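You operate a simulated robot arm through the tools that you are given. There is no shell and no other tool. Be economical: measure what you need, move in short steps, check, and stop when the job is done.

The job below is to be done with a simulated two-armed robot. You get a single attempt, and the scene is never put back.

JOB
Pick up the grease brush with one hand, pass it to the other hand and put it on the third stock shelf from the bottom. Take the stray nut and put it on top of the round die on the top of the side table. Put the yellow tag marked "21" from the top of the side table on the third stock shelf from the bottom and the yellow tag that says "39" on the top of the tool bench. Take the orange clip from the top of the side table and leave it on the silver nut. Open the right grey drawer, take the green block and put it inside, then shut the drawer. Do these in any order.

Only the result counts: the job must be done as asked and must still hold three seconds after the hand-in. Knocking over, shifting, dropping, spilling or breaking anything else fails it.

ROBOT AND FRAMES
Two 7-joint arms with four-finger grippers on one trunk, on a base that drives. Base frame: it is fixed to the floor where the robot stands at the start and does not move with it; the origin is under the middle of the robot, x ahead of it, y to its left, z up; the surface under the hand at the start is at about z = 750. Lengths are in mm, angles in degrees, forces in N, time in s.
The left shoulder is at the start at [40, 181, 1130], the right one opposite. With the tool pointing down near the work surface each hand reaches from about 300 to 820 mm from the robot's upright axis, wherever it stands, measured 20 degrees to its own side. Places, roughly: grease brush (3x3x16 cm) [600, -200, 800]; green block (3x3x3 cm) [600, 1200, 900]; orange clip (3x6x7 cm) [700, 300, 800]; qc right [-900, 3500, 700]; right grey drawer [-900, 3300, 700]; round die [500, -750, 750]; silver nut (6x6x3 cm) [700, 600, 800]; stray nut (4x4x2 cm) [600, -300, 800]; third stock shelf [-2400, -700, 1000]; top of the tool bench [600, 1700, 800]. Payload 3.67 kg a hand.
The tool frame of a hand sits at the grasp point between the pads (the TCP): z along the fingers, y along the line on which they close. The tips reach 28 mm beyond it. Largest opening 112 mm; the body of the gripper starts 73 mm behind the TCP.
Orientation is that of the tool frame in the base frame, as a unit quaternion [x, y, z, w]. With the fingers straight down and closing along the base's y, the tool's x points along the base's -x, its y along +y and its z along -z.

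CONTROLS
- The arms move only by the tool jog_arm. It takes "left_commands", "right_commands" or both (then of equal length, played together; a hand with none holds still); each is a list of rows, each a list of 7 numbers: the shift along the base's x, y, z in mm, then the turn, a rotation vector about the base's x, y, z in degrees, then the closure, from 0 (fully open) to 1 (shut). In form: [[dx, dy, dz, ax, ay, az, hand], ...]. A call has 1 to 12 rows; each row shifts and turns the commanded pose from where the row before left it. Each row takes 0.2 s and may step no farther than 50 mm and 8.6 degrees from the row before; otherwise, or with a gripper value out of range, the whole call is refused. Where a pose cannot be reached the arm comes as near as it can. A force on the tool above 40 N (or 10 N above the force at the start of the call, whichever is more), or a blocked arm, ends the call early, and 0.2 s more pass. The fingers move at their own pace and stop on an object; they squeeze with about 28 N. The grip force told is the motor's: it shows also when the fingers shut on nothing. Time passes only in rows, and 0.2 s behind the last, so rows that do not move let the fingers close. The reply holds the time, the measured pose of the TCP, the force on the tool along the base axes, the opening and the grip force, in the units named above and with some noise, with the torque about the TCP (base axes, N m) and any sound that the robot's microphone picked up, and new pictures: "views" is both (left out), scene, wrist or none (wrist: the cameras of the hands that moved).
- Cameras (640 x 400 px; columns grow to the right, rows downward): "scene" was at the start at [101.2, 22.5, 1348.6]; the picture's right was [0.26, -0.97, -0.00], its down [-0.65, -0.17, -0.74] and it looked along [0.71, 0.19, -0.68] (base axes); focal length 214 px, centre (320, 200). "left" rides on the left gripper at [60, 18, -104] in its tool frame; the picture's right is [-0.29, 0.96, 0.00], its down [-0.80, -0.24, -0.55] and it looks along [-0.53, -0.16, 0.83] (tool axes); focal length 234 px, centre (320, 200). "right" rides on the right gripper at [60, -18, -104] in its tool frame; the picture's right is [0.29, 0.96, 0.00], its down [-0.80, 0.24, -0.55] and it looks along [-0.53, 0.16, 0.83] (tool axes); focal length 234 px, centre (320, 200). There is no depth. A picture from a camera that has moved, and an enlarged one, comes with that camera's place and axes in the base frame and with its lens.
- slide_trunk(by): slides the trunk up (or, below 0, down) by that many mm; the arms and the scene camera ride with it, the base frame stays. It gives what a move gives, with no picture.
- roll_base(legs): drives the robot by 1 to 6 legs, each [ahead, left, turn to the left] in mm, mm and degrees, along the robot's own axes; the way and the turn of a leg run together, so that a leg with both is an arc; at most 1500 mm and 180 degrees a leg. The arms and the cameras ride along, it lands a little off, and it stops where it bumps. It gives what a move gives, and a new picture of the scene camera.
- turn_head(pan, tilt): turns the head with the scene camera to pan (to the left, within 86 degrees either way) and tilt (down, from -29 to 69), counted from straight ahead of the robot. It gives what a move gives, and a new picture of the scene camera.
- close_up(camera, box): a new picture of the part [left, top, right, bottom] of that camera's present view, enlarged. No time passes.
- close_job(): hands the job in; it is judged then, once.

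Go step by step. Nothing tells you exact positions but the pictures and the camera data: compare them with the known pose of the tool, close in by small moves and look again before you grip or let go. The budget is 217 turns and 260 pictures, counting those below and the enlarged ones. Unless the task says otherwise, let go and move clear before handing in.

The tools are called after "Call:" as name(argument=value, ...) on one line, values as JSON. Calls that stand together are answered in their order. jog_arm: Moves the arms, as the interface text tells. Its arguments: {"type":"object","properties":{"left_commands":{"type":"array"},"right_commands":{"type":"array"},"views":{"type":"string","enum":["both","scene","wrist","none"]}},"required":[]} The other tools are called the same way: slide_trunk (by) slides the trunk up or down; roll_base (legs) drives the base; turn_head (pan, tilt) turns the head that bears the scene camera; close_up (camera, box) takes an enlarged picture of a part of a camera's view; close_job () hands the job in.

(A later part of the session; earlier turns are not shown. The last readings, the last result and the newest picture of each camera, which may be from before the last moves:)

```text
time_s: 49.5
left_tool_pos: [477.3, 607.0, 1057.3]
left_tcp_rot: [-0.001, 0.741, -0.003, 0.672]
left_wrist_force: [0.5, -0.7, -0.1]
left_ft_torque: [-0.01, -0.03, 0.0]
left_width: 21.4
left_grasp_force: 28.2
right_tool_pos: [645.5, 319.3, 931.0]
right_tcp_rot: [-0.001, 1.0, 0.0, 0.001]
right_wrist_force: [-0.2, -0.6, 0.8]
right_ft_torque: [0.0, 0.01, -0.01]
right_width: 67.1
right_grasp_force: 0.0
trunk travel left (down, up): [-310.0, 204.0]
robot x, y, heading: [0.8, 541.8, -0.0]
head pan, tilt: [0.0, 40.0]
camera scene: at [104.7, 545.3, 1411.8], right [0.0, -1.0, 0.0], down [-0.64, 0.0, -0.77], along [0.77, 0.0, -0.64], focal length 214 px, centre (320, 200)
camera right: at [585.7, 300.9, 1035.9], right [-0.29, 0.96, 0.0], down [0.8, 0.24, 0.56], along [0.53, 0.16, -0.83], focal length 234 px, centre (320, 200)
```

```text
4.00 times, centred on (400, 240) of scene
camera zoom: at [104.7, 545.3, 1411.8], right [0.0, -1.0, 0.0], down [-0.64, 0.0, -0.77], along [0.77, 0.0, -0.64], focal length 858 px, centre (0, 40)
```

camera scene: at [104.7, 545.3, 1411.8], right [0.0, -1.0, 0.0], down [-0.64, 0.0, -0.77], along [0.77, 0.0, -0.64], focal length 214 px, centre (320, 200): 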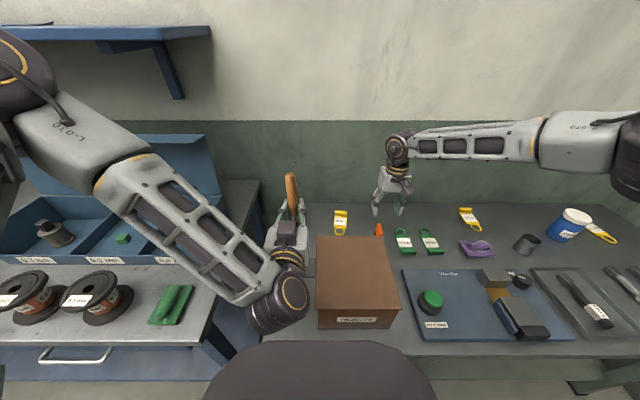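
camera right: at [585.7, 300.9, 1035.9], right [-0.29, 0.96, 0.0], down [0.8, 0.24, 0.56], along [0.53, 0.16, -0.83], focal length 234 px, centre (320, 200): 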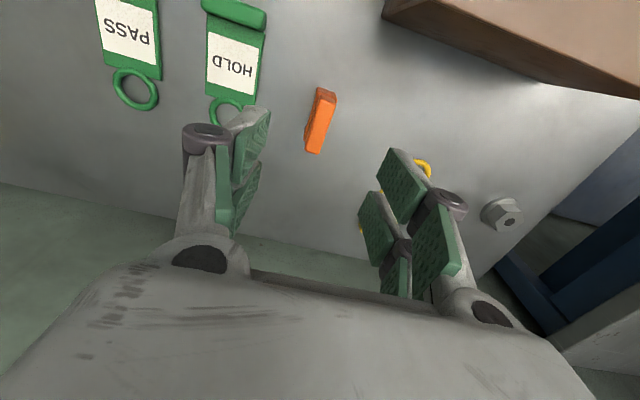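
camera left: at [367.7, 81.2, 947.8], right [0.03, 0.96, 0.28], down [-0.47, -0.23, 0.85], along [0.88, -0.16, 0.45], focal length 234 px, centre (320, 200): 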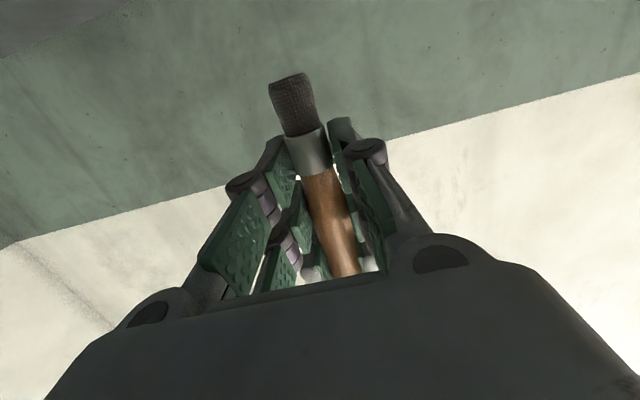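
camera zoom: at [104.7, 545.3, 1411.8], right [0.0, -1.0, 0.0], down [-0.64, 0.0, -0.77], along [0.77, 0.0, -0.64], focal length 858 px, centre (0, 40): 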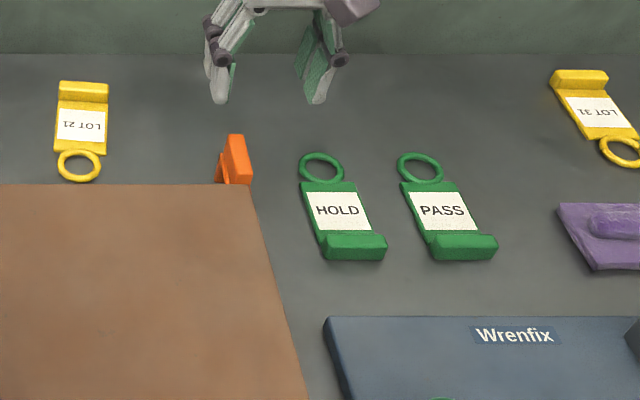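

Clip's long side runs along x, centred near [642, 317]; closing along y suits. Descend to z 800.

Call:
jog_arm(right_commands=[[-4, -2, -45, 0, 0, 0, 0.4], [0, 0, -45, 0, 0, 0, 0.4], [0, 0, -40, 0, 0, 0, 0.4]])

Call:
close_up(camera="right", box=[200, 80, 440, 230])

Call:
close_up(camera="scene", box=[320, 190, 480, 290])

```text
time_s: 50.3
left_tool_pos: [474.7, 608.6, 1058.9]
left_tcp_rot: [-0.002, 0.74, -0.003, 0.672]
left_wrist_force: [-0.5, -0.4, -0.4]
left_ft_torque: [-0.03, 0.01, 0.0]
left_width: 21.1
left_grasp_force: 28.2
right_tool_pos: [600.3, 292.3, 833.9]
right_tcp_rot: [0.0, 1.0, 0.0, 0.003]
right_wrist_force: [-0.2, 0.6, 5.9]
right_ft_torque: [0.18, -0.18, -0.01]
right_width: 73.1
right_grasp_force: 3.0
right hand out of reach, approached as far as the arm can: row 1, 2, 3
trunk travel left (down, up): [-310.0, 204.0]
robot x, y, heading: [-1.6, 547.5, 0.1]
head pan, tilt: [0.0, 40.0]
camera scene: at [103.6, 546.6, 1412.0], right [0.0, -1.0, 0.0], down [-0.64, 0.0, -0.77], along [0.77, 0.0, -0.64], focal length 214 px, centre (320, 200)
camera right: at [540.4, 273.8, 937.6], right [-0.29, 0.96, 0.0], down [0.79, 0.24, 0.56], along [0.53, 0.16, -0.83], focal length 234 px, centre (320, 200)
```

scene: 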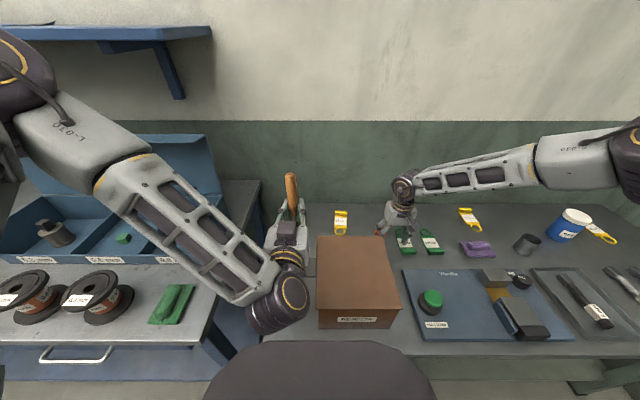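
right: 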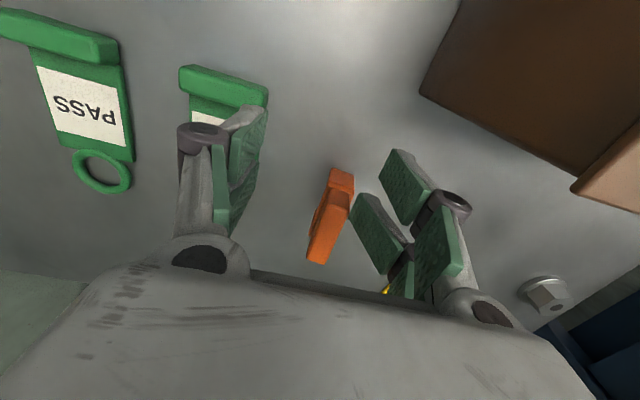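

```text
2.67 times, centred on (320, 155) of right
camera zoom: at [540.4, 273.8, 937.6], right [-0.29, 0.96, 0.0], down [0.79, 0.24, 0.56], along [0.53, 0.16, -0.83], focal length 624 px, centre (320, 320)
```

zoom: 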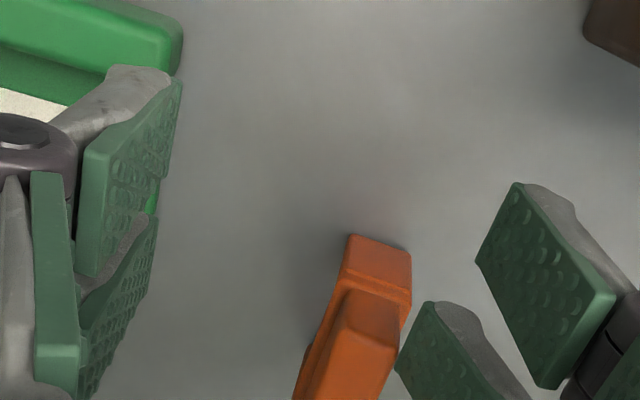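

```text
4.00 times, centred on (400, 240) of scene
camera zoom: at [103.6, 546.6, 1412.0], right [0.0, -1.0, 0.0], down [-0.64, 0.0, -0.77], along [0.77, 0.0, -0.64], focal length 858 px, centre (0, 40)
```

zoom: 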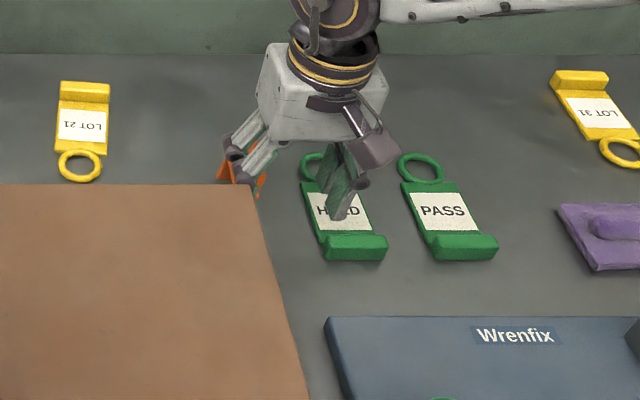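

The raised trunk put it out of reach and the hand drifted, with a finger touching the clip. Back straight up at once, then lower the trunk.

Call:
jog_arm(right_commands=[[0, -3, 15, 0, 0, 0, 0.4], [0, 0, 40, 0, 0, 0, 0.4], [0, 0, 45, 0, 0, 0, 0.4], [0, 0, 45, 0, 0, 0, 0.4]], views="wrist")

Call:
close_up(camera="scene", box=[320, 190, 480, 290])

```text
time_s: 51.3
left_tool_pos: [477.3, 607.2, 1057.1]
left_tcp_rot: [-0.003, 0.741, -0.001, 0.672]
left_wrist_force: [-0.4, -0.1, -1.1]
left_ft_torque: [-0.02, -0.04, 0.0]
left_width: 21.3
left_grasp_force: 27.8
right_tool_pos: [602.4, 288.9, 976.0]
right_tcp_rot: [0.0, 1.0, 0.001, 0.0]
right_wrist_force: [0.5, -0.3, 0.7]
right_ft_torque: [-0.02, 0.0, 0.03]
right_width: 67.3
right_grasp_force: 0.1
trunk travel left (down, up): [-310.0, 204.0]
robot x, y, heading: [1.2, 544.2, 0.1]
head pan, tilt: [0.0, 40.0]
camera right: at [541.8, 269.6, 1080.1], right [-0.29, 0.96, 0.0], down [0.8, 0.24, 0.55], along [0.53, 0.16, -0.83], focal length 234 px, centre (320, 200)
```

right: 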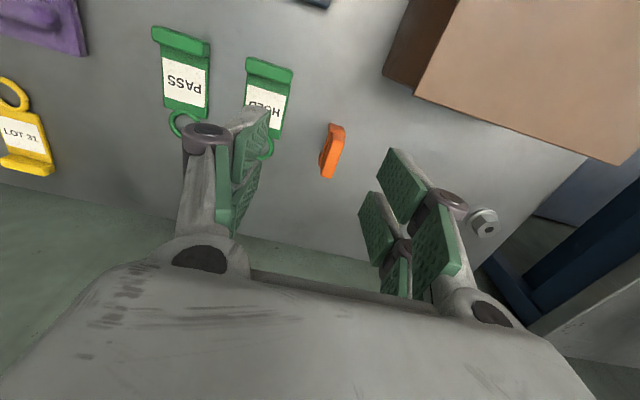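

```text
4.00 times, centred on (400, 240) of scene
camera zoom: at [104.2, 545.7, 1411.8], right [0.0, -1.0, 0.0], down [-0.64, 0.0, -0.77], along [0.77, 0.0, -0.64], focal length 858 px, centre (0, 40)
```

zoom: 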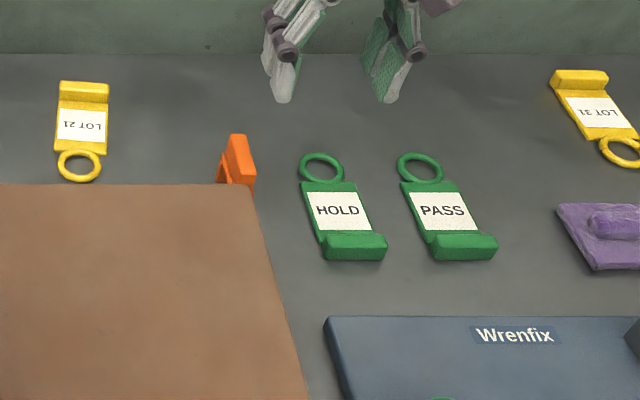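

Call:
slide_trunk(by=-60)

Call:
close_up(camera="right", box=[200, 80, 440, 230])

```text
time_s: 52.3
left_tool_pos: [476.8, 607.2, 997.0]
left_tcp_rot: [-0.001, 0.741, -0.002, 0.672]
left_wrist_force: [0.6, 0.1, -1.0]
left_ft_torque: [0.0, 0.03, 0.03]
left_width: 21.6
left_grasp_force: 28.7
right_tool_pos: [602.1, 288.5, 914.0]
right_tcp_rot: [0.0, 1.0, -0.001, -0.001]
right_wrist_force: [0.9, 0.0, 0.7]
right_ft_torque: [0.01, -0.03, 0.0]
right_width: 67.4
right_grasp_force: 0.1
trunk travel left (down, up): [-250.0, 264.0]
robot x, y, heading: [1.1, 548.1, -0.1]
head pan, tilt: [0.0, 40.0]
```

```text
2.67 times, centred on (320, 155) of right
camera zoom: at [542.7, 269.4, 1020.0], right [-0.29, 0.96, 0.0], down [0.8, 0.24, 0.55], along [0.53, 0.16, -0.83], focal length 624 px, centre (320, 320)
```

zoom: 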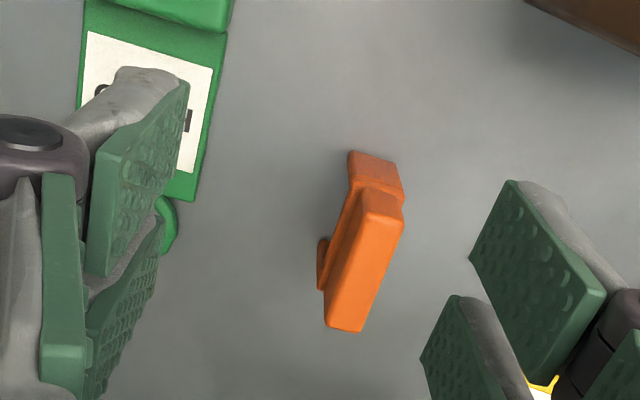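

Call:
jog_arm(right_commands=[[35, 24, 0, 0, 0, 5, 0.4], [6, 3, -30, 0, 0, 0, 0.4], [0, 0, 0, 0, 0, 0, 0.4]], views="none")

Call:
close_up(camera="right", box=[160, 60, 480, 260])

```text
time_s: 53.1
left_tool_pos: [475.3, 606.8, 997.0]
left_tcp_rot: [-0.001, 0.74, -0.003, 0.672]
left_wrist_force: [0.3, 0.6, -1.3]
left_ft_torque: [0.01, 0.01, -0.03]
left_width: 21.6
left_grasp_force: 27.3
right_tool_pos: [643.8, 315.8, 883.9]
right_tcp_rot: [-0.044, 0.999, 0.0, 0.0]
right_wrist_force: [-0.6, 0.7, 0.1]
right_ft_torque: [-0.04, -0.02, -0.01]
right_width: 67.2
right_grasp_force: 0.1
trunk travel left (down, up): [-250.0, 264.0]
robot x, y, heading: [1.2, 542.5, -0.0]
head pan, tilt: [0.0, 40.0]
```

```text
2.00 times, centred on (320, 160) of right
camera zoom: at [585.5, 292.4, 989.9], right [-0.37, 0.93, 0.0], down [0.77, 0.31, 0.55], along [0.51, 0.21, -0.83], focal length 468 px, centre (320, 280)
```

zoom: 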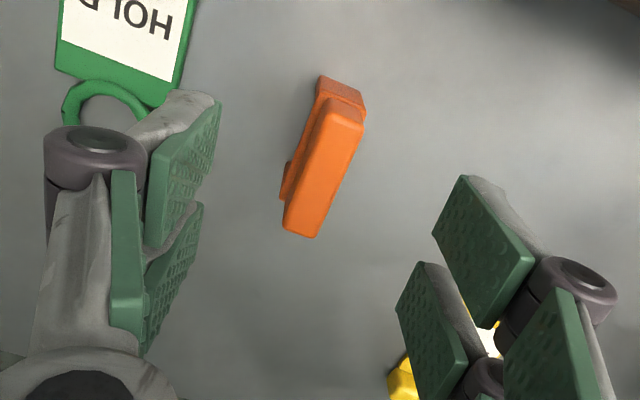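

Call:
jog_arm(right_commands=[[0, 2, -30, 0, 0, 0, 0.4], [0, 0, -30, 0, 0, 0, 0.4], [0, 0, -24, 0, 0, 0, 0.4]], views="none")

Call:
close_up(camera="right", box=[160, 60, 480, 260])

Call:
close_up(camera="scene", box=[340, 190, 440, 270])

```text
time_s: 53.9
left_tool_pos: [478.1, 607.7, 997.7]
left_tcp_rot: [-0.001, 0.74, -0.002, 0.673]
left_wrist_force: [-0.6, -0.2, -0.5]
left_ft_torque: [0.04, 0.04, 0.0]
left_width: 21.3
left_grasp_force: 27.8
right_tool_pos: [625.0, 303.2, 814.9]
right_tcp_rot: [-0.044, 0.999, 0.001, 0.001]
right_wrist_force: [0.8, 0.2, -0.2]
right_ft_torque: [0.01, 0.01, -0.02]
right_width: 67.0
right_grasp_force: 0.2
right hand out of reach, approached as far as the arm can: row 1, 2, 3
trunk travel left (down, up): [-250.0, 264.0]
robot x, y, heading: [1.1, 547.0, 0.1]
head pan, tilt: [0.0, 40.0]
```

```text
2.00 times, centred on (320, 160) of right
camera zoom: at [567.6, 278.9, 919.1], right [-0.37, 0.93, 0.0], down [0.77, 0.31, 0.56], along [0.52, 0.21, -0.83], focal length 468 px, centre (320, 280)
```

zoom: 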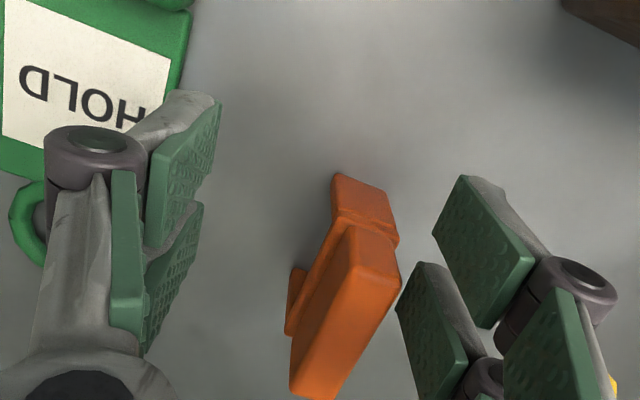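

```text
5.00 times, centred on (390, 230) of scene
camera zoom: at [105.9, 544.9, 1352.4], right [0.0, -1.0, 0.0], down [-0.64, 0.0, -0.77], along [0.77, 0.0, -0.64], focal length 1072 px, centre (-30, 50)
```

zoom: 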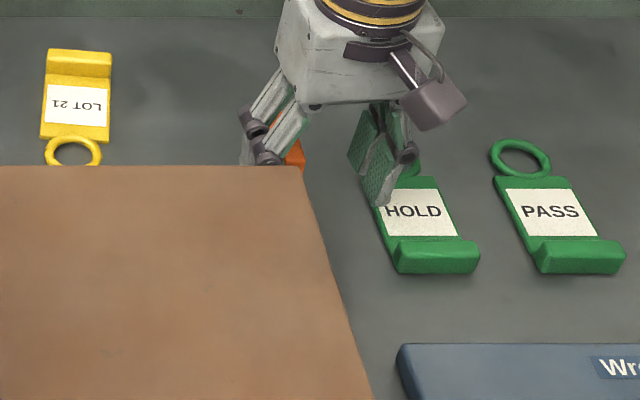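

Out of reach again here. I go up and strafe 90 mm left so the clip lies where the right arm worked before.

Call:
jog_arm(right_commands=[[0, 0, 40, 0, 0, 0, 0.4], [0, 0, 45, 0, 0, 0, 0.4]], views="none")

Call:
roll_base(legs=[[0, 95, 0]])

```text
time_s: 54.5
left_tool_pos: [476.3, 607.2, 998.4]
left_tcp_rot: [-0.002, 0.74, -0.002, 0.672]
left_wrist_force: [0.8, 0.2, -1.1]
left_ft_torque: [0.03, 0.02, 0.04]
left_width: 21.5
left_grasp_force: 27.6
right_tool_pos: [624.3, 304.6, 898.8]
right_tcp_rot: [-0.044, 0.999, 0.001, -0.002]
right_wrist_force: [0.3, 0.8, -1.1]
right_ft_torque: [0.03, 0.0, -0.01]
right_width: 67.5
right_grasp_force: 0.1
trunk travel left (down, up): [-250.0, 264.0]
robot x, y, heading: [-0.6, 545.9, 0.1]
head pan, tilt: [0.0, 40.0]
```

```text
time_s: 55.7
left_tool_pos: [476.4, 703.5, 998.4]
left_tcp_rot: [-0.001, 0.74, -0.003, 0.672]
left_wrist_force: [0.0, 1.1, -0.7]
left_ft_torque: [-0.03, -0.01, -0.04]
left_width: 21.3
left_grasp_force: 28.4
right_tool_pos: [624.2, 399.7, 899.8]
right_tcp_rot: [-0.044, 0.999, 0.0, 0.001]
right_wrist_force: [0.4, 0.5, 0.2]
right_ft_torque: [-0.01, 0.0, -0.01]
right_width: 67.2
right_grasp_force: 0.1
trunk travel left (down, up): [-250.0, 264.0]
robot x, y, heading: [2.4, 638.6, -0.1]
head pan, tilt: [0.0, 40.0]
camera scene: at [105.5, 641.0, 1352.4], right [0.0, -1.0, 0.0], down [-0.64, 0.0, -0.77], along [0.77, 0.0, -0.64], focal length 214 px, centre (320, 200)
```

scene: 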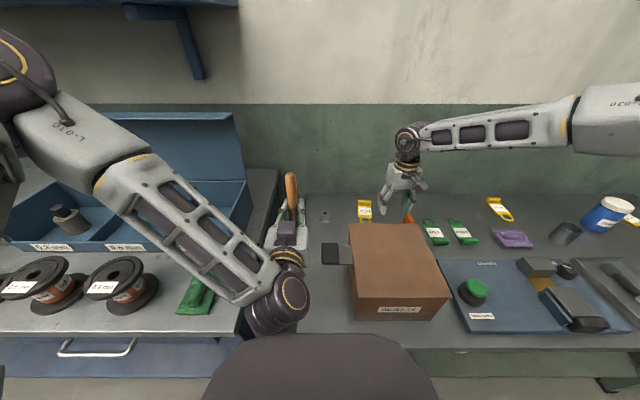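

Call:
jog_arm(right_commands=[[10, -40, 0, 0, 0, 0, 0.4], [10, -41, 0, 0, 0, 0, 0.4], [0, 0, -25, 0, 0, 0, 0.4], [0, 0, -15, 0, 0, 0, 0.4]], views="none")

Call:
close_up(camera="right", box=[160, 60, 480, 260])

```text
time_s: 56.7
left_tool_pos: [476.1, 701.3, 997.3]
left_tcp_rot: [-0.001, 0.741, -0.002, 0.672]
left_wrist_force: [-0.8, -0.6, 0.0]
left_ft_torque: [0.03, -0.02, 0.0]
left_width: 21.3
left_grasp_force: 28.2
right_tool_pos: [644.3, 316.0, 857.9]
right_tcp_rot: [-0.044, 0.999, 0.0, 0.001]
right_wrist_force: [-0.5, -0.6, 0.5]
right_ft_torque: [0.0, 0.03, 0.01]
right_width: 67.1
right_grasp_force: 0.1
trunk travel left (down, up): [-250.0, 264.0]
robot x, y, heading: [-0.8, 638.1, -0.0]
head pan, tilt: [0.0, 40.0]
```

```text
2.00 times, centred on (320, 160) of right
camera zoom: at [586.8, 292.3, 962.2], right [-0.37, 0.93, 0.0], down [0.77, 0.31, 0.55], along [0.51, 0.21, -0.83], focal length 468 px, centre (320, 280)
```

zoom: 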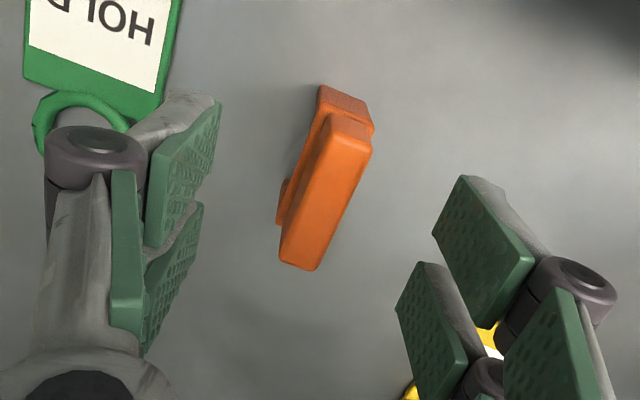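

Call:
jog_arm(right_commands=[[0, 1, -20, 0, 0, 0, 0.4], [0, 0, -20, 0, 0, 0, 0.4], [0, 0, -18, 0, 0, 0, 0.4]], views="none")

Call:
close_up(camera="right", box=[160, 60, 480, 260])

Call:
close_up(camera="scene", box=[360, 170, 460, 250])

```text
time_s: 57.5
left_tool_pos: [476.9, 702.4, 996.7]
left_tcp_rot: [-0.001, 0.741, -0.003, 0.672]
left_wrist_force: [0.0, 1.2, -0.1]
left_ft_torque: [0.0, 0.02, -0.02]
left_width: 21.8
left_grasp_force: 28.0
right_tool_pos: [646.3, 318.4, 798.6]
right_tcp_rot: [-0.043, 0.999, 0.0, 0.0]
right_wrist_force: [0.0, 0.2, 0.3]
right_ft_torque: [0.03, 0.04, 0.01]
right_width: 67.2
right_grasp_force: 0.1
trunk travel left (down, up): [-250.0, 264.0]
robot x, y, heading: [-3.1, 638.7, -0.1]
head pan, tilt: [0.0, 40.0]
```

```text
2.00 times, centred on (320, 160) of right
camera zoom: at [588.0, 294.6, 903.4], right [-0.37, 0.93, 0.0], down [0.77, 0.31, 0.55], along [0.51, 0.21, -0.83], focal length 468 px, centre (320, 280)
```

zoom: 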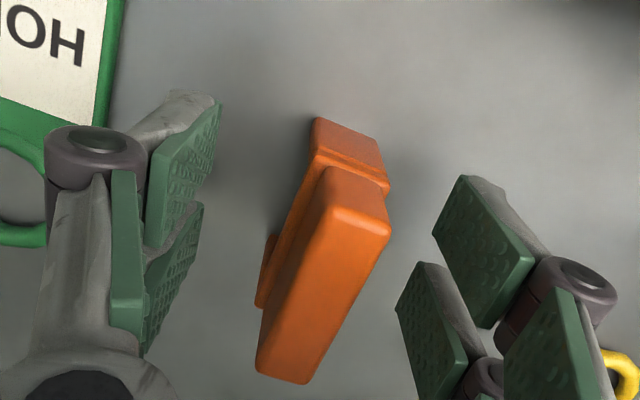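

```text
5.00 times, centred on (410, 210) of scene
camera zoom: at [106.1, 639.8, 1352.4], right [0.0, -1.0, 0.0], down [-0.64, 0.0, -0.77], along [0.77, 0.0, -0.64], focal length 1072 px, centre (-130, 150)
```

zoom: 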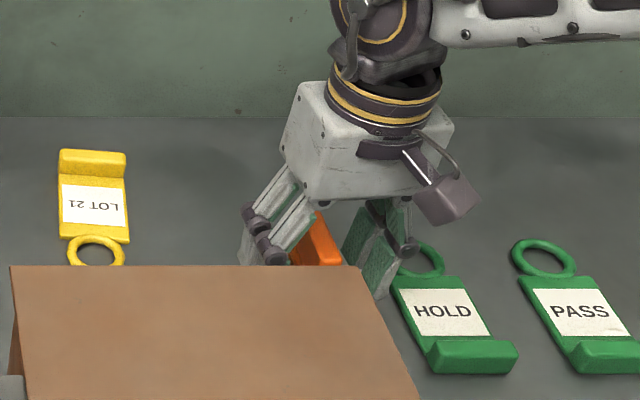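

Aligned; closing on the clip.

Call:
jog_arm(right_commands=[[0, 0, 0, 0, 0, 0, 1], [0, 0, 0, 0, 0, 0, 1], [0, 0, 0, 0, 0, 0, 1], [0, 0, 10, 0, 0, 0, 1], [0, 0, 30, 0, 0, 0, 1], [0, 0, 40, 0, 0, 0, 1], [0, 0, 40, 0, 0, 0, 1]])

Call:
close_up(camera="scene", box=[300, 150, 460, 250])

```text
time_s: 59.1
left_tool_pos: [475.5, 702.8, 997.0]
left_tcp_rot: [-0.001, 0.741, -0.003, 0.672]
left_wrist_force: [0.6, -0.8, -0.3]
left_ft_torque: [0.01, 0.02, 0.0]
left_width: 21.5
left_grasp_force: 28.0
right_tool_pos: [644.2, 316.3, 920.8]
right_tcp_rot: [-0.043, 0.999, 0.0, -0.002]
right_wrist_force: [-0.5, 0.4, -0.4]
right_ft_torque: [-0.04, 0.01, 0.02]
right_width: 21.7
right_grasp_force: 28.2
trunk travel left (down, up): [-250.0, 264.0]
robot x, y, heading: [-1.6, 638.6, -0.0]
head pan, tilt: [0.0, 40.0]
camera scene: at [104.5, 640.3, 1352.5], right [0.0, -1.0, 0.0], down [-0.64, 0.0, -0.77], along [0.77, 0.0, -0.64], focal length 214 px, centre (320, 200)
camera right: at [586.9, 293.7, 1025.4], right [-0.37, 0.93, 0.0], down [0.77, 0.31, 0.55], along [0.51, 0.21, -0.83], focal length 234 px, centre (320, 200)
```

scene: 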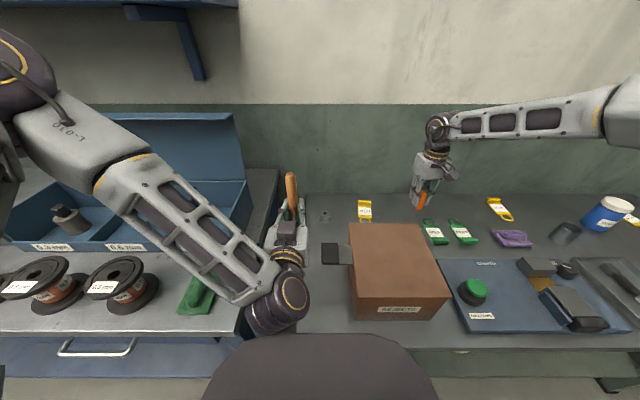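
right: 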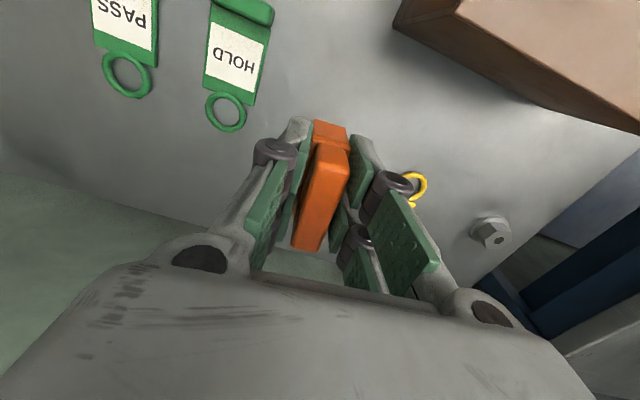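

```text
4.00 times, centred on (380, 200) of scene
camera zoom: at [104.5, 640.3, 1352.5], right [0.0, -1.0, 0.0], down [-0.64, 0.0, -0.77], along [0.77, 0.0, -0.64], focal length 858 px, centre (80, 200)
```

zoom: 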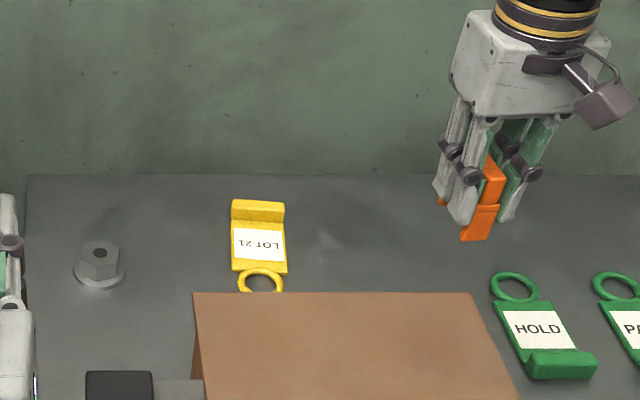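

Clip held; its feet are about 49 mm below the TCP. Silver nut is at about [713, 622], top z≈780. I test the reach there, high above.

Call:
jog_arm(right_commands=[[10, 45, 0, 0, 0, -5, 1], [10, 45, 0, 0, 0, -5, 1], [10, 45, 0, 0, 0, -5, 1], [10, 45, 0, 0, 0, -5, 1], [10, 45, 0, 0, 0, -5, 1], [10, 45, 0, 0, 0, 0, 1], [6, 30, 0, 0, 0, 0, 1]])

Call:
close_up(camera="scene", box=[260, 140, 420, 240])

```text
time_s: 60.7
left_tool_pos: [476.1, 701.4, 998.5]
left_tcp_rot: [0.0, 0.741, -0.003, 0.672]
left_wrist_force: [-0.1, 0.7, -0.7]
left_ft_torque: [0.02, 0.0, -0.03]
left_width: 21.6
left_grasp_force: 28.0
right_tool_pos: [593.3, 507.8, 952.9]
right_tcp_rot: [0.174, 0.985, 0.001, 0.0]
right_wrist_force: [-0.2, 0.1, -0.4]
right_ft_torque: [-0.02, 0.01, 0.01]
right_width: 21.3
right_grasp_force: 28.3
right hand out of reach, approached as far as the arm can: row 3, 4, 5, 6, 7
trunk travel left (down, up): [-250.0, 264.0]
robot x, y, heading: [-2.0, 639.1, 0.2]
head pan, tilt: [0.0, 40.0]
camera scene: at [105.5, 640.1, 1352.4], right [0.0, -1.0, 0.0], down [-0.64, 0.0, -0.77], along [0.77, 0.0, -0.64], focal length 214 px, centre (320, 200)
camera right: at [531.5, 511.7, 1058.1], right [0.06, 1.0, 0.0], down [0.83, -0.05, 0.55], along [0.55, -0.03, -0.83], focal length 234 px, centre (320, 200)
```

scene: 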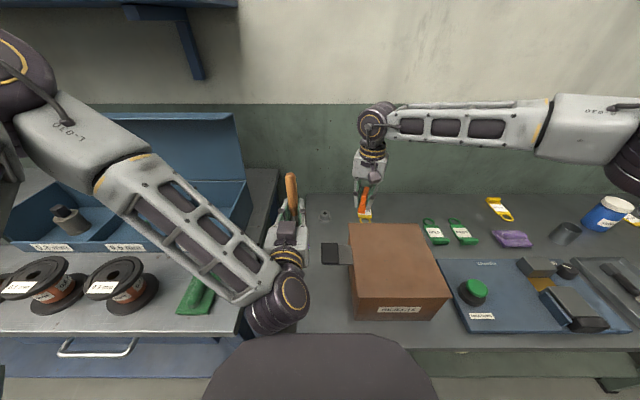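
right: 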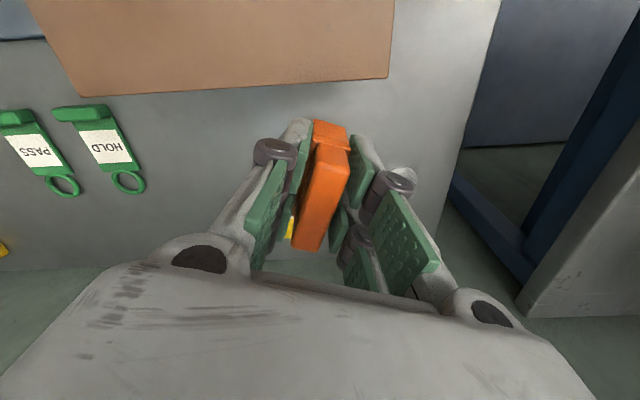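

```text
4.00 times, centred on (340, 190) of scene
camera zoom: at [105.5, 640.1, 1352.4], right [0.0, -1.0, 0.0], down [-0.64, 0.0, -0.77], along [0.77, 0.0, -0.64], focal length 858 px, centre (240, 240)
```

zoom: 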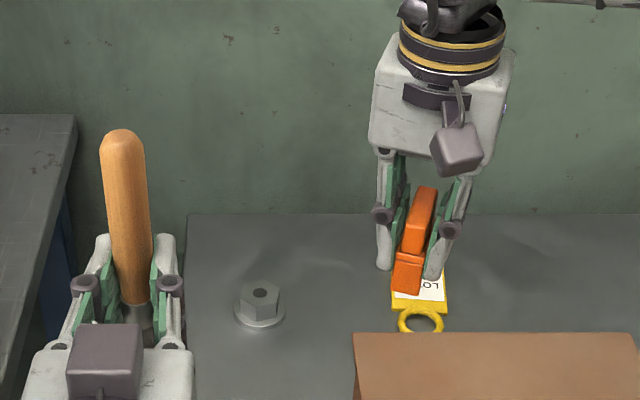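

Inward reach is limited by the wrist. I bring the hand back to the arm's good zone and turn the robot 25° left so that the nut lies there.

Call:
jog_arm(right_commands=[[7, -30, 0, 0, 0, 4, 1], [8, -35, 0, 0, 0, 4, 1], [8, -35, 0, 0, 0, 4, 1], [8, -35, 0, 0, 0, 4, 1], [8, -35, 0, 0, 0, 4, 1], [8, -13, 0, 0, 0, 0, 1]], views="none")

Call:
roll_base(legs=[[0, 0, 25]])

Call:
turn_head(pan=-25, tilt=42)

Call:
close_up(camera="right", box=[0, 0, 640, 400])

```text
time_s: 62.1
left_tool_pos: [476.7, 703.4, 997.2]
left_tcp_rot: [-0.001, 0.741, -0.003, 0.672]
left_wrist_force: [-1.0, 0.4, 0.1]
left_ft_torque: [-0.02, 0.0, -0.01]
left_width: 21.4
left_grasp_force: 28.4
right_tool_pos: [637.0, 329.7, 953.6]
right_tcp_rot: [-0.001, 1.0, 0.0, 0.001]
right_wrist_force: [-0.2, -0.4, -0.4]
right_ft_torque: [0.0, 0.01, -0.04]
right_width: 21.3
right_grasp_force: 28.1
trunk travel left (down, up): [-250.0, 264.0]
robot x, y, heading: [-3.2, 636.0, 0.1]
head pan, tilt: [0.0, 40.0]
```

```text
time_s: 63.8
left_tool_pos: [407.8, 894.2, 998.1]
left_tcp_rot: [-0.158, 0.723, 0.14, 0.658]
left_wrist_force: [-0.2, 0.1, -1.2]
left_ft_torque: [0.0, 0.02, 0.0]
left_width: 21.4
left_grasp_force: 28.2
right_tool_pos: [707.6, 622.5, 952.8]
right_tcp_rot: [-0.212, 0.977, 0.0, 0.0]
right_wrist_force: [-0.6, 0.7, -0.3]
right_ft_torque: [0.01, 0.01, 0.03]
right_width: 21.4
right_grasp_force: 28.0
trunk travel left (down, up): [-250.0, 264.0]
robot x, y, heading: [-0.2, 639.6, 24.4]
head pan, tilt: [0.0, 40.0]
camera scene: at [95.9, 683.9, 1352.4], right [0.42, -0.91, 0.0], down [-0.58, -0.27, -0.77], along [0.7, 0.32, -0.64], focal length 214 px, centre (320, 200)
```

scene: 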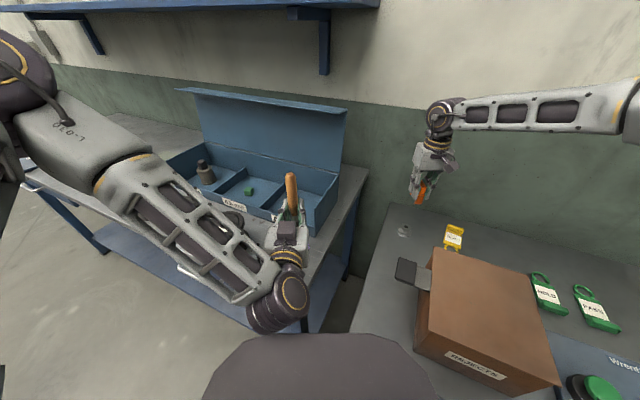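

```text
time_s: 64.7
left_tool_pos: [407.1, 894.5, 998.0]
left_tcp_rot: [-0.158, 0.723, 0.14, 0.657]
left_wrist_force: [0.2, 0.9, -0.6]
left_ft_torque: [0.0, 0.01, -0.01]
left_width: 21.4
left_grasp_force: 28.3
right_tool_pos: [707.2, 621.2, 954.4]
right_tcp_rot: [-0.212, 0.977, -0.001, 0.0]
right_wrist_force: [0.0, 0.1, -0.4]
right_ft_torque: [-0.01, 0.02, 0.01]
right_width: 21.3
right_grasp_force: 27.7
trunk travel left (down, up): [-250.0, 264.0]
robot x, y, heading: [-4.5, 638.3, 24.4]
head pan, tilt: [-25.0, 42.0]
camera scene: at [102.3, 647.8, 1349.5], right [-0.01, -1.0, 0.0], down [-0.67, 0.0, -0.74], along [0.74, -0.01, -0.67], focal length 214 px, centre (320, 200)
```

scene: 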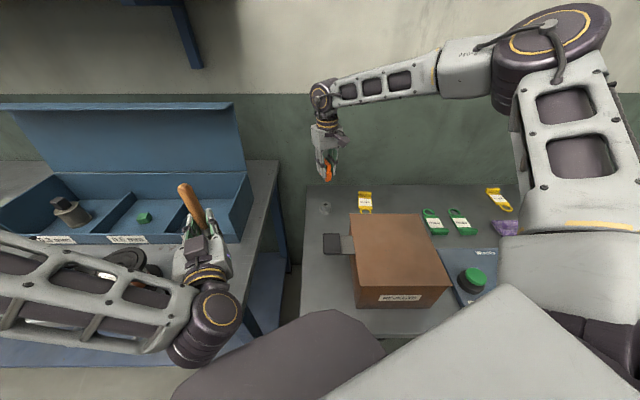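

```text
1.00 times, centred on (320, 200) of right (not enlarged: the box is as wide or as high as the picture)
camera zoom: at [660.9, 580.1, 1058.6], right [-0.66, 0.75, 0.0], down [0.63, 0.55, 0.55], along [0.42, 0.37, -0.83], focal length 234 px, centre (320, 200)
```

zoom: 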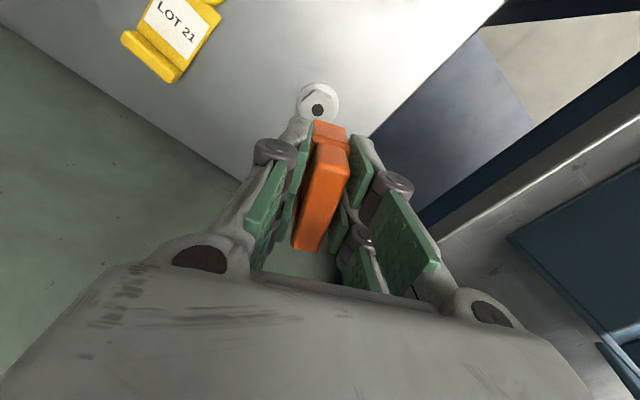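

Call:
close_up(camera="scene", box=[290, 130, 370, 230])

Call:
close_up(camera="right", box=[260, 70, 380, 150])

```text
4.00 times, centred on (330, 180) of scene
camera zoom: at [102.3, 647.8, 1349.5], right [-0.01, -1.0, 0.0], down [-0.67, 0.0, -0.74], along [0.74, -0.01, -0.67], focal length 858 px, centre (280, 280)
```

zoom: 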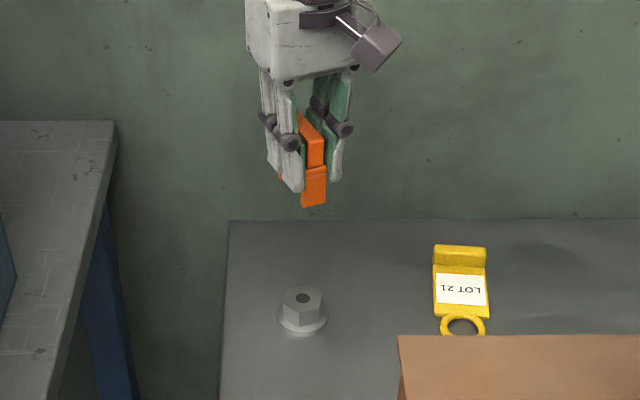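

```text
5.00 times, centred on (320, 110) of right
camera zoom: at [660.9, 580.1, 1058.6], right [-0.66, 0.75, 0.0], down [0.63, 0.55, 0.55], along [0.42, 0.37, -0.83], focal length 1171 px, centre (320, 650)
```

zoom: 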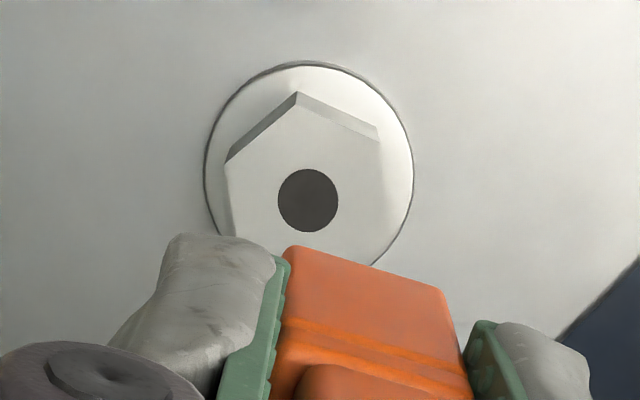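

Hex flats suggest a clip yaw near 15.5°. I turn −9°, centre over the nut and descend until just above it.

Call:
jog_arm(right_commands=[[4, 1, -30, 0, 0, -5, 1], [4, 0, -40, 0, 0, -4, 1], [0, 0, -34, 0, 0, 0, 1], [0, 0, 0, 0, 0, 0, 1]], views="none")

Call:
close_up(camera="scene", box=[295, 150, 359, 230])

Call:
close_up(camera="right", box=[240, 80, 400, 280])

```text
time_s: 65.7
left_tool_pos: [407.1, 892.7, 997.6]
left_tcp_rot: [-0.158, 0.724, 0.139, 0.657]
left_wrist_force: [-0.7, 0.1, -0.6]
left_ft_torque: [0.0, 0.0, 0.0]
left_width: 21.3
left_grasp_force: 28.1
right_tool_pos: [716.0, 622.8, 850.1]
right_tcp_rot: [-0.136, 0.991, -0.001, -0.001]
right_wrist_force: [-0.3, 0.1, -0.5]
right_ft_torque: [0.04, 0.02, -0.02]
right_width: 21.2
right_grasp_force: 27.8
trunk travel left (down, up): [-250.0, 264.0]
robot x, y, heading: [-0.2, 636.0, 24.7]
head pan, tilt: [-25.0, 42.0]
```

```text
5.00 times, centred on (327, 190) of scene
camera zoom: at [101.8, 647.6, 1349.5], right [-0.01, -1.0, 0.0], down [-0.67, 0.01, -0.74], along [0.74, -0.01, -0.67], focal length 1072 px, centre (285, 250)
```

zoom: 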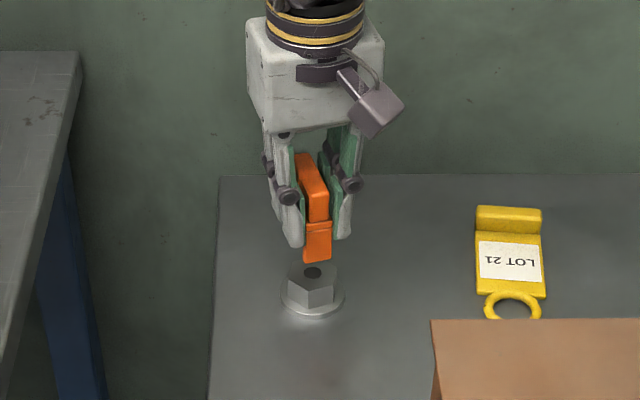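

```text
2.00 times, centred on (320, 180) of right
camera zoom: at [662.4, 588.8, 955.4], right [-0.53, 0.85, 0.0], down [0.7, 0.44, 0.55], along [0.47, 0.3, -0.83], focal length 468 px, centre (320, 240)
```

zoom: 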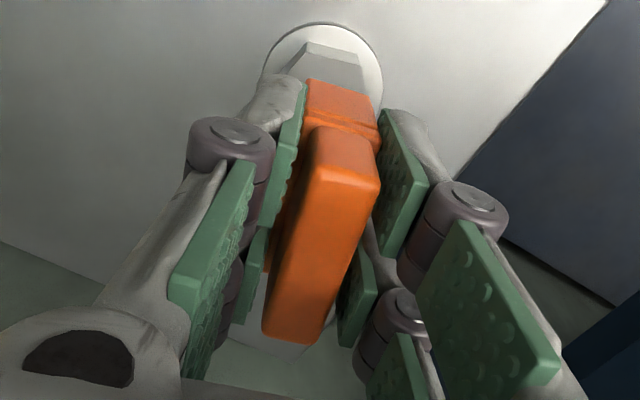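

Call:
jog_arm(right_commands=[[-3, 0, -8, 0, 0, 0, 1], [0, 0, -6, 0, 0, 0, 1], [0, 0, 0, 0, 0, 0, 1]], views="none")

Call:
close_up(camera="scene", box=[300, 175, 348, 235])

Call:
close_up(camera="right", box=[270, 80, 370, 180])

```text
time_s: 66.5
left_tool_pos: [407.5, 892.9, 997.1]
left_tcp_rot: [-0.158, 0.724, 0.139, 0.657]
left_wrist_force: [0.6, -0.4, -0.5]
left_ft_torque: [0.02, 0.01, 0.02]
left_width: 21.5
left_grasp_force: 28.3
right_tool_pos: [712.3, 622.4, 836.3]
right_tcp_rot: [-0.135, 0.991, 0.0, 0.0]
right_wrist_force: [-0.9, 1.1, 0.7]
right_ft_torque: [-0.01, -0.01, -0.03]
right_width: 21.3
right_grasp_force: 28.0
trunk travel left (down, up): [-250.0, 264.0]
robot x, y, heading: [-0.6, 638.0, 24.5]
head pan, tilt: [-25.0, 42.0]
```

```text
6.67 times, centred on (324, 205) of scene
camera zoom: at [102.3, 647.7, 1349.5], right [-0.01, -1.0, 0.0], down [-0.67, 0.01, -0.74], along [0.74, -0.01, -0.67], focal length 1430 px, centre (293, 167)
```

zoom: 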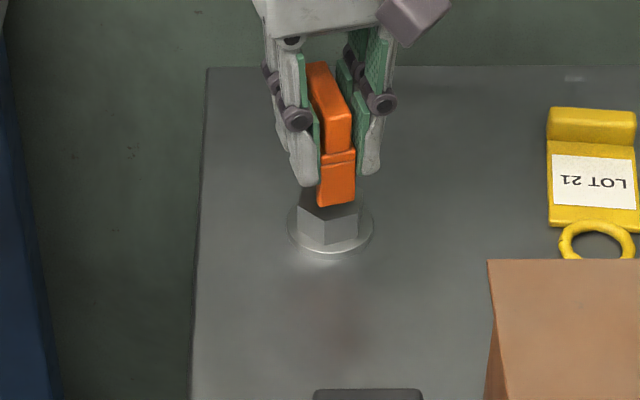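

```text
4.00 times, centred on (320, 130) of right
camera zoom: at [659.6, 589.0, 940.8], right [-0.53, 0.85, 0.0], down [0.7, 0.44, 0.55], along [0.47, 0.3, -0.83], focal length 937 px, centre (320, 480)
```

zoom: 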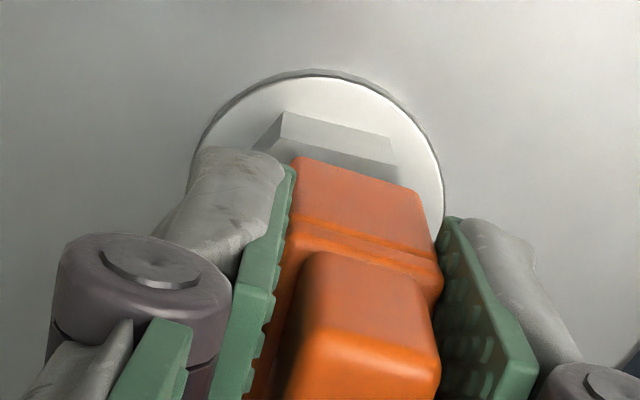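

Analysis of both views puts the clip's near end about 10 mm too far ahead along its axis; shifting back and rechecking.

Call:
jog_arm(right_commands=[[-9.5, -3, 0, 0, 0, 2, 1], [0, 0, 0, 0, 0, 0, 1]], views="none")

Call:
close_up(camera="scene", box=[300, 175, 348, 235])

Call:
close_up(camera="right", box=[220, 80, 420, 280])

```text
time_s: 67.1
left_tool_pos: [408.0, 893.5, 997.6]
left_tcp_rot: [-0.158, 0.724, 0.14, 0.657]
left_wrist_force: [0.8, 0.1, -0.2]
left_ft_torque: [0.05, -0.02, 0.02]
left_width: 21.4
left_grasp_force: 28.5
right_tool_pos: [703.9, 619.3, 834.0]
right_tcp_rot: [-0.152, 0.988, 0.0, 0.0]
right_wrist_force: [0.4, 0.3, -0.4]
right_ft_torque: [0.01, 0.0, -0.02]
right_width: 21.1
right_grasp_force: 28.0
trunk travel left (down, up): [-250.0, 264.0]
robot x, y, heading: [1.3, 634.4, 24.7]
head pan, tilt: [-25.0, 42.0]
```

```text
6.67 times, centred on (324, 205) of scene
camera zoom: at [102.6, 648.0, 1349.4], right [-0.01, -1.0, 0.0], down [-0.67, 0.01, -0.74], along [0.74, -0.01, -0.67], focal length 1430 px, centre (293, 167)
```

zoom: 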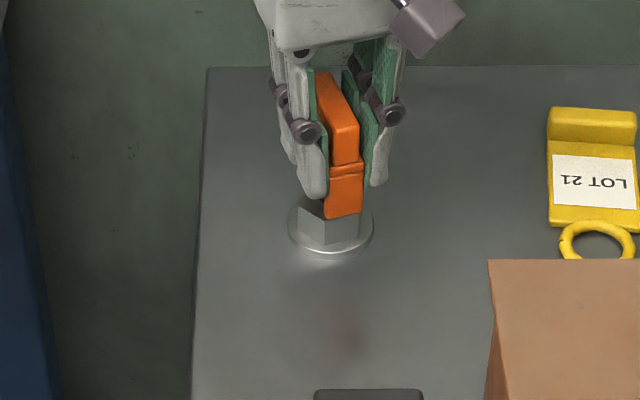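

```text
2.00 times, centred on (320, 180) of right
camera zoom: at [651.3, 583.8, 940.4], right [-0.56, 0.83, 0.0], down [0.69, 0.47, 0.55], along [0.46, 0.31, -0.83], focal length 468 px, centre (320, 240)
```

zoom: 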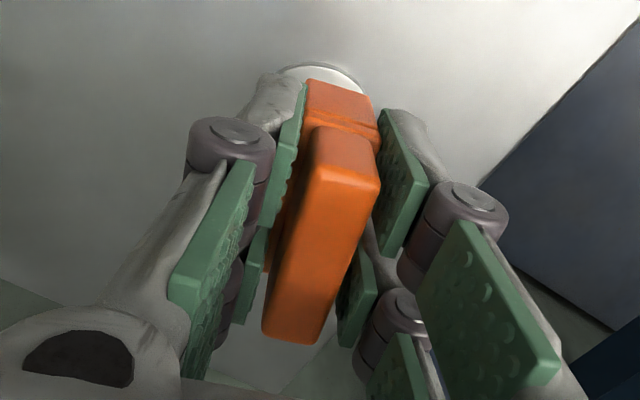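

Call:
jog_arm(right_commands=[[0, 1, -4, 0, 0, 0, 1], [0, 0, -4, 0, 0, 0, 1], [0, 0, -3, 0, 0, 0, 1], [0, 0, 0, 0, 0, 0, 1]], views="none")

Call:
close_up(camera="scene", box=[300, 175, 348, 235])

```text
time_s: 68.1
left_tool_pos: [406.0, 892.8, 997.8]
left_tcp_rot: [-0.158, 0.723, 0.14, 0.657]
left_wrist_force: [0.4, -1.0, -0.4]
left_ft_torque: [-0.02, 0.0, -0.01]
left_width: 21.5
left_grasp_force: 28.1
right_tool_pos: [702.6, 619.5, 824.3]
right_tcp_rot: [-0.152, 0.988, 0.0, 0.0]
right_wrist_force: [-1.2, -0.5, 4.4]
right_ft_torque: [0.01, -0.08, 0.01]
right_width: 21.3
right_grasp_force: 27.8
trunk travel left (down, up): [-250.0, 264.0]
robot x, y, heading: [-2.6, 636.1, 24.4]
head pan, tilt: [-25.0, 42.0]
```

```text
6.67 times, centred on (324, 205) of scene
camera zoom: at [101.7, 647.7, 1349.6], right [-0.01, -1.0, 0.0], down [-0.67, 0.01, -0.74], along [0.74, -0.01, -0.67], focal length 1430 px, centre (293, 167)
```

zoom: 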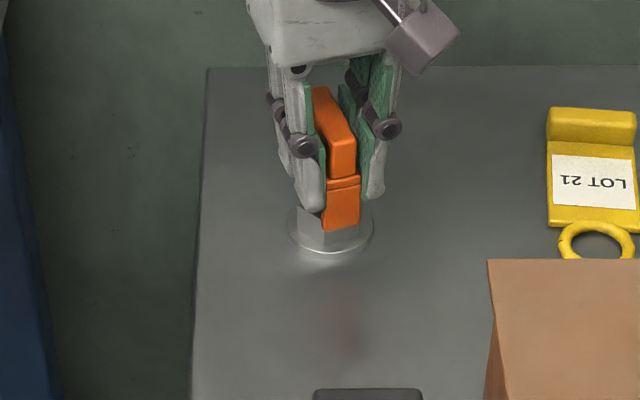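

Light contact on the far leg. Raise slightly, shift 3 mm along +x and retry.

Call:
jog_arm(right_commands=[[0, 0, 6, 0, 0, 0, 1], [3, 1, 0, 0, 0, 0, 1], [0, 0, -4, 0, 0, 0, 1], [0, 0, -3, 0, 0, 0, 1], [0, 0, 0, 0, 0, 0, 1]], views="none")

```text
time_s: 69.3
left_tool_pos: [407.6, 893.7, 998.7]
left_tcp_rot: [-0.158, 0.724, 0.14, 0.657]
left_wrist_force: [-0.3, -0.2, -1.6]
left_ft_torque: [0.01, -0.04, -0.01]
left_width: 21.6
left_grasp_force: 27.8
right_tool_pos: [707.6, 621.1, 825.6]
right_tcp_rot: [-0.152, 0.988, 0.001, 0.001]
right_wrist_force: [0.8, -1.3, 6.2]
right_ft_torque: [-0.08, 0.1, 0.03]
right_width: 21.5
right_grasp_force: 28.5
trunk travel left (down, up): [-250.0, 264.0]
robot x, y, heading: [-1.9, 635.6, 24.6]
head pan, tilt: [-25.0, 42.0]
```

Both legs touch alternately, so the gap is about the hex width. I raise and turn the clip to see its profile.

Call:
jog_arm(right_commands=[[0, 0, 40, 0, 0, 0, 1], [0, 0, 30, 0, 0, -8.5, 1], [0, 0, 20, 0, 0, -8.5, 1], [0, 0, 0, 0, 0, -8.5, 1], [0, 0, 0, 0, 0, -8.5, 1], [0, 0, 0, 0, 0, -8.5, 1], [0, 0, 0, 0, 0, -8.5, 1], [0, 0, 0, 0, 0, -8.5, 1], [0, 0, 0, 0, 0, 0, 1]], views="none")

Call:
close_up(camera="scene", box=[295, 135, 359, 215])

Call:
close_up(camera="right", box=[220, 60, 420, 260])

```text
time_s: 71.3
left_tool_pos: [407.3, 893.7, 997.4]
left_tcp_rot: [-0.157, 0.724, 0.139, 0.657]
left_wrist_force: [0.8, 0.0, -0.7]
left_ft_torque: [-0.01, 0.01, -0.02]
left_width: 21.2
left_grasp_force: 27.8
right_tool_pos: [707.6, 622.6, 914.3]
right_tcp_rot: [0.359, 0.933, -0.001, 0.0]
right_wrist_force: [-0.3, -0.5, -0.2]
right_ft_torque: [-0.01, 0.01, 0.03]
right_width: 21.4
right_grasp_force: 27.9
trunk travel left (down, up): [-250.0, 264.0]
robot x, y, heading: [0.5, 639.2, 24.4]
head pan, tilt: [-25.0, 42.0]
```

```text
5.00 times, centred on (327, 175) of scene
camera zoom: at [102.3, 647.7, 1349.5], right [-0.01, -1.0, 0.0], down [-0.67, 0.01, -0.74], along [0.74, -0.01, -0.67], focal length 1072 px, centre (285, 325)
```

zoom: 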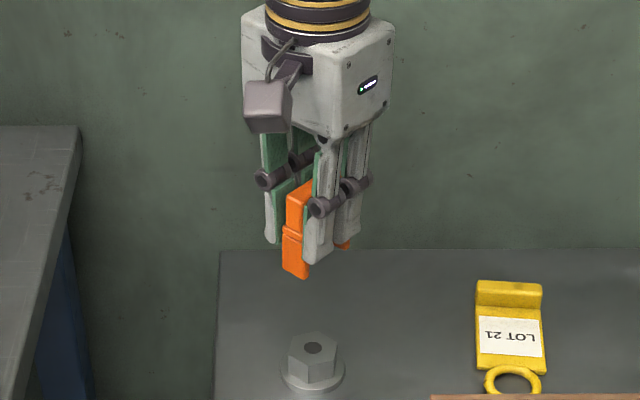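

```text
2.00 times, centred on (320, 160) of right
camera zoom: at [650.7, 648.7, 1018.8], right [0.43, 0.9, 0.0], down [0.75, -0.36, 0.55], along [0.5, -0.24, -0.83], focal length 468 px, centre (320, 280)
```

zoom: 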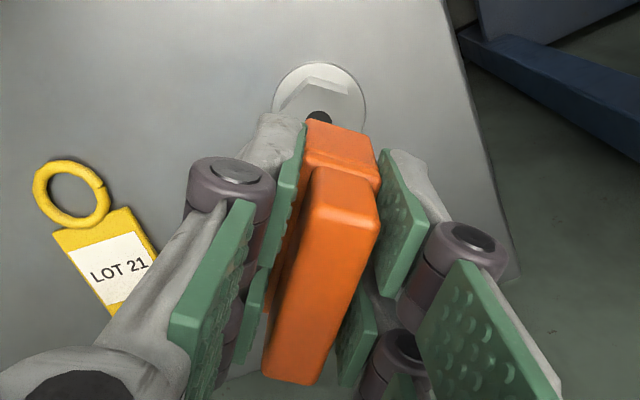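

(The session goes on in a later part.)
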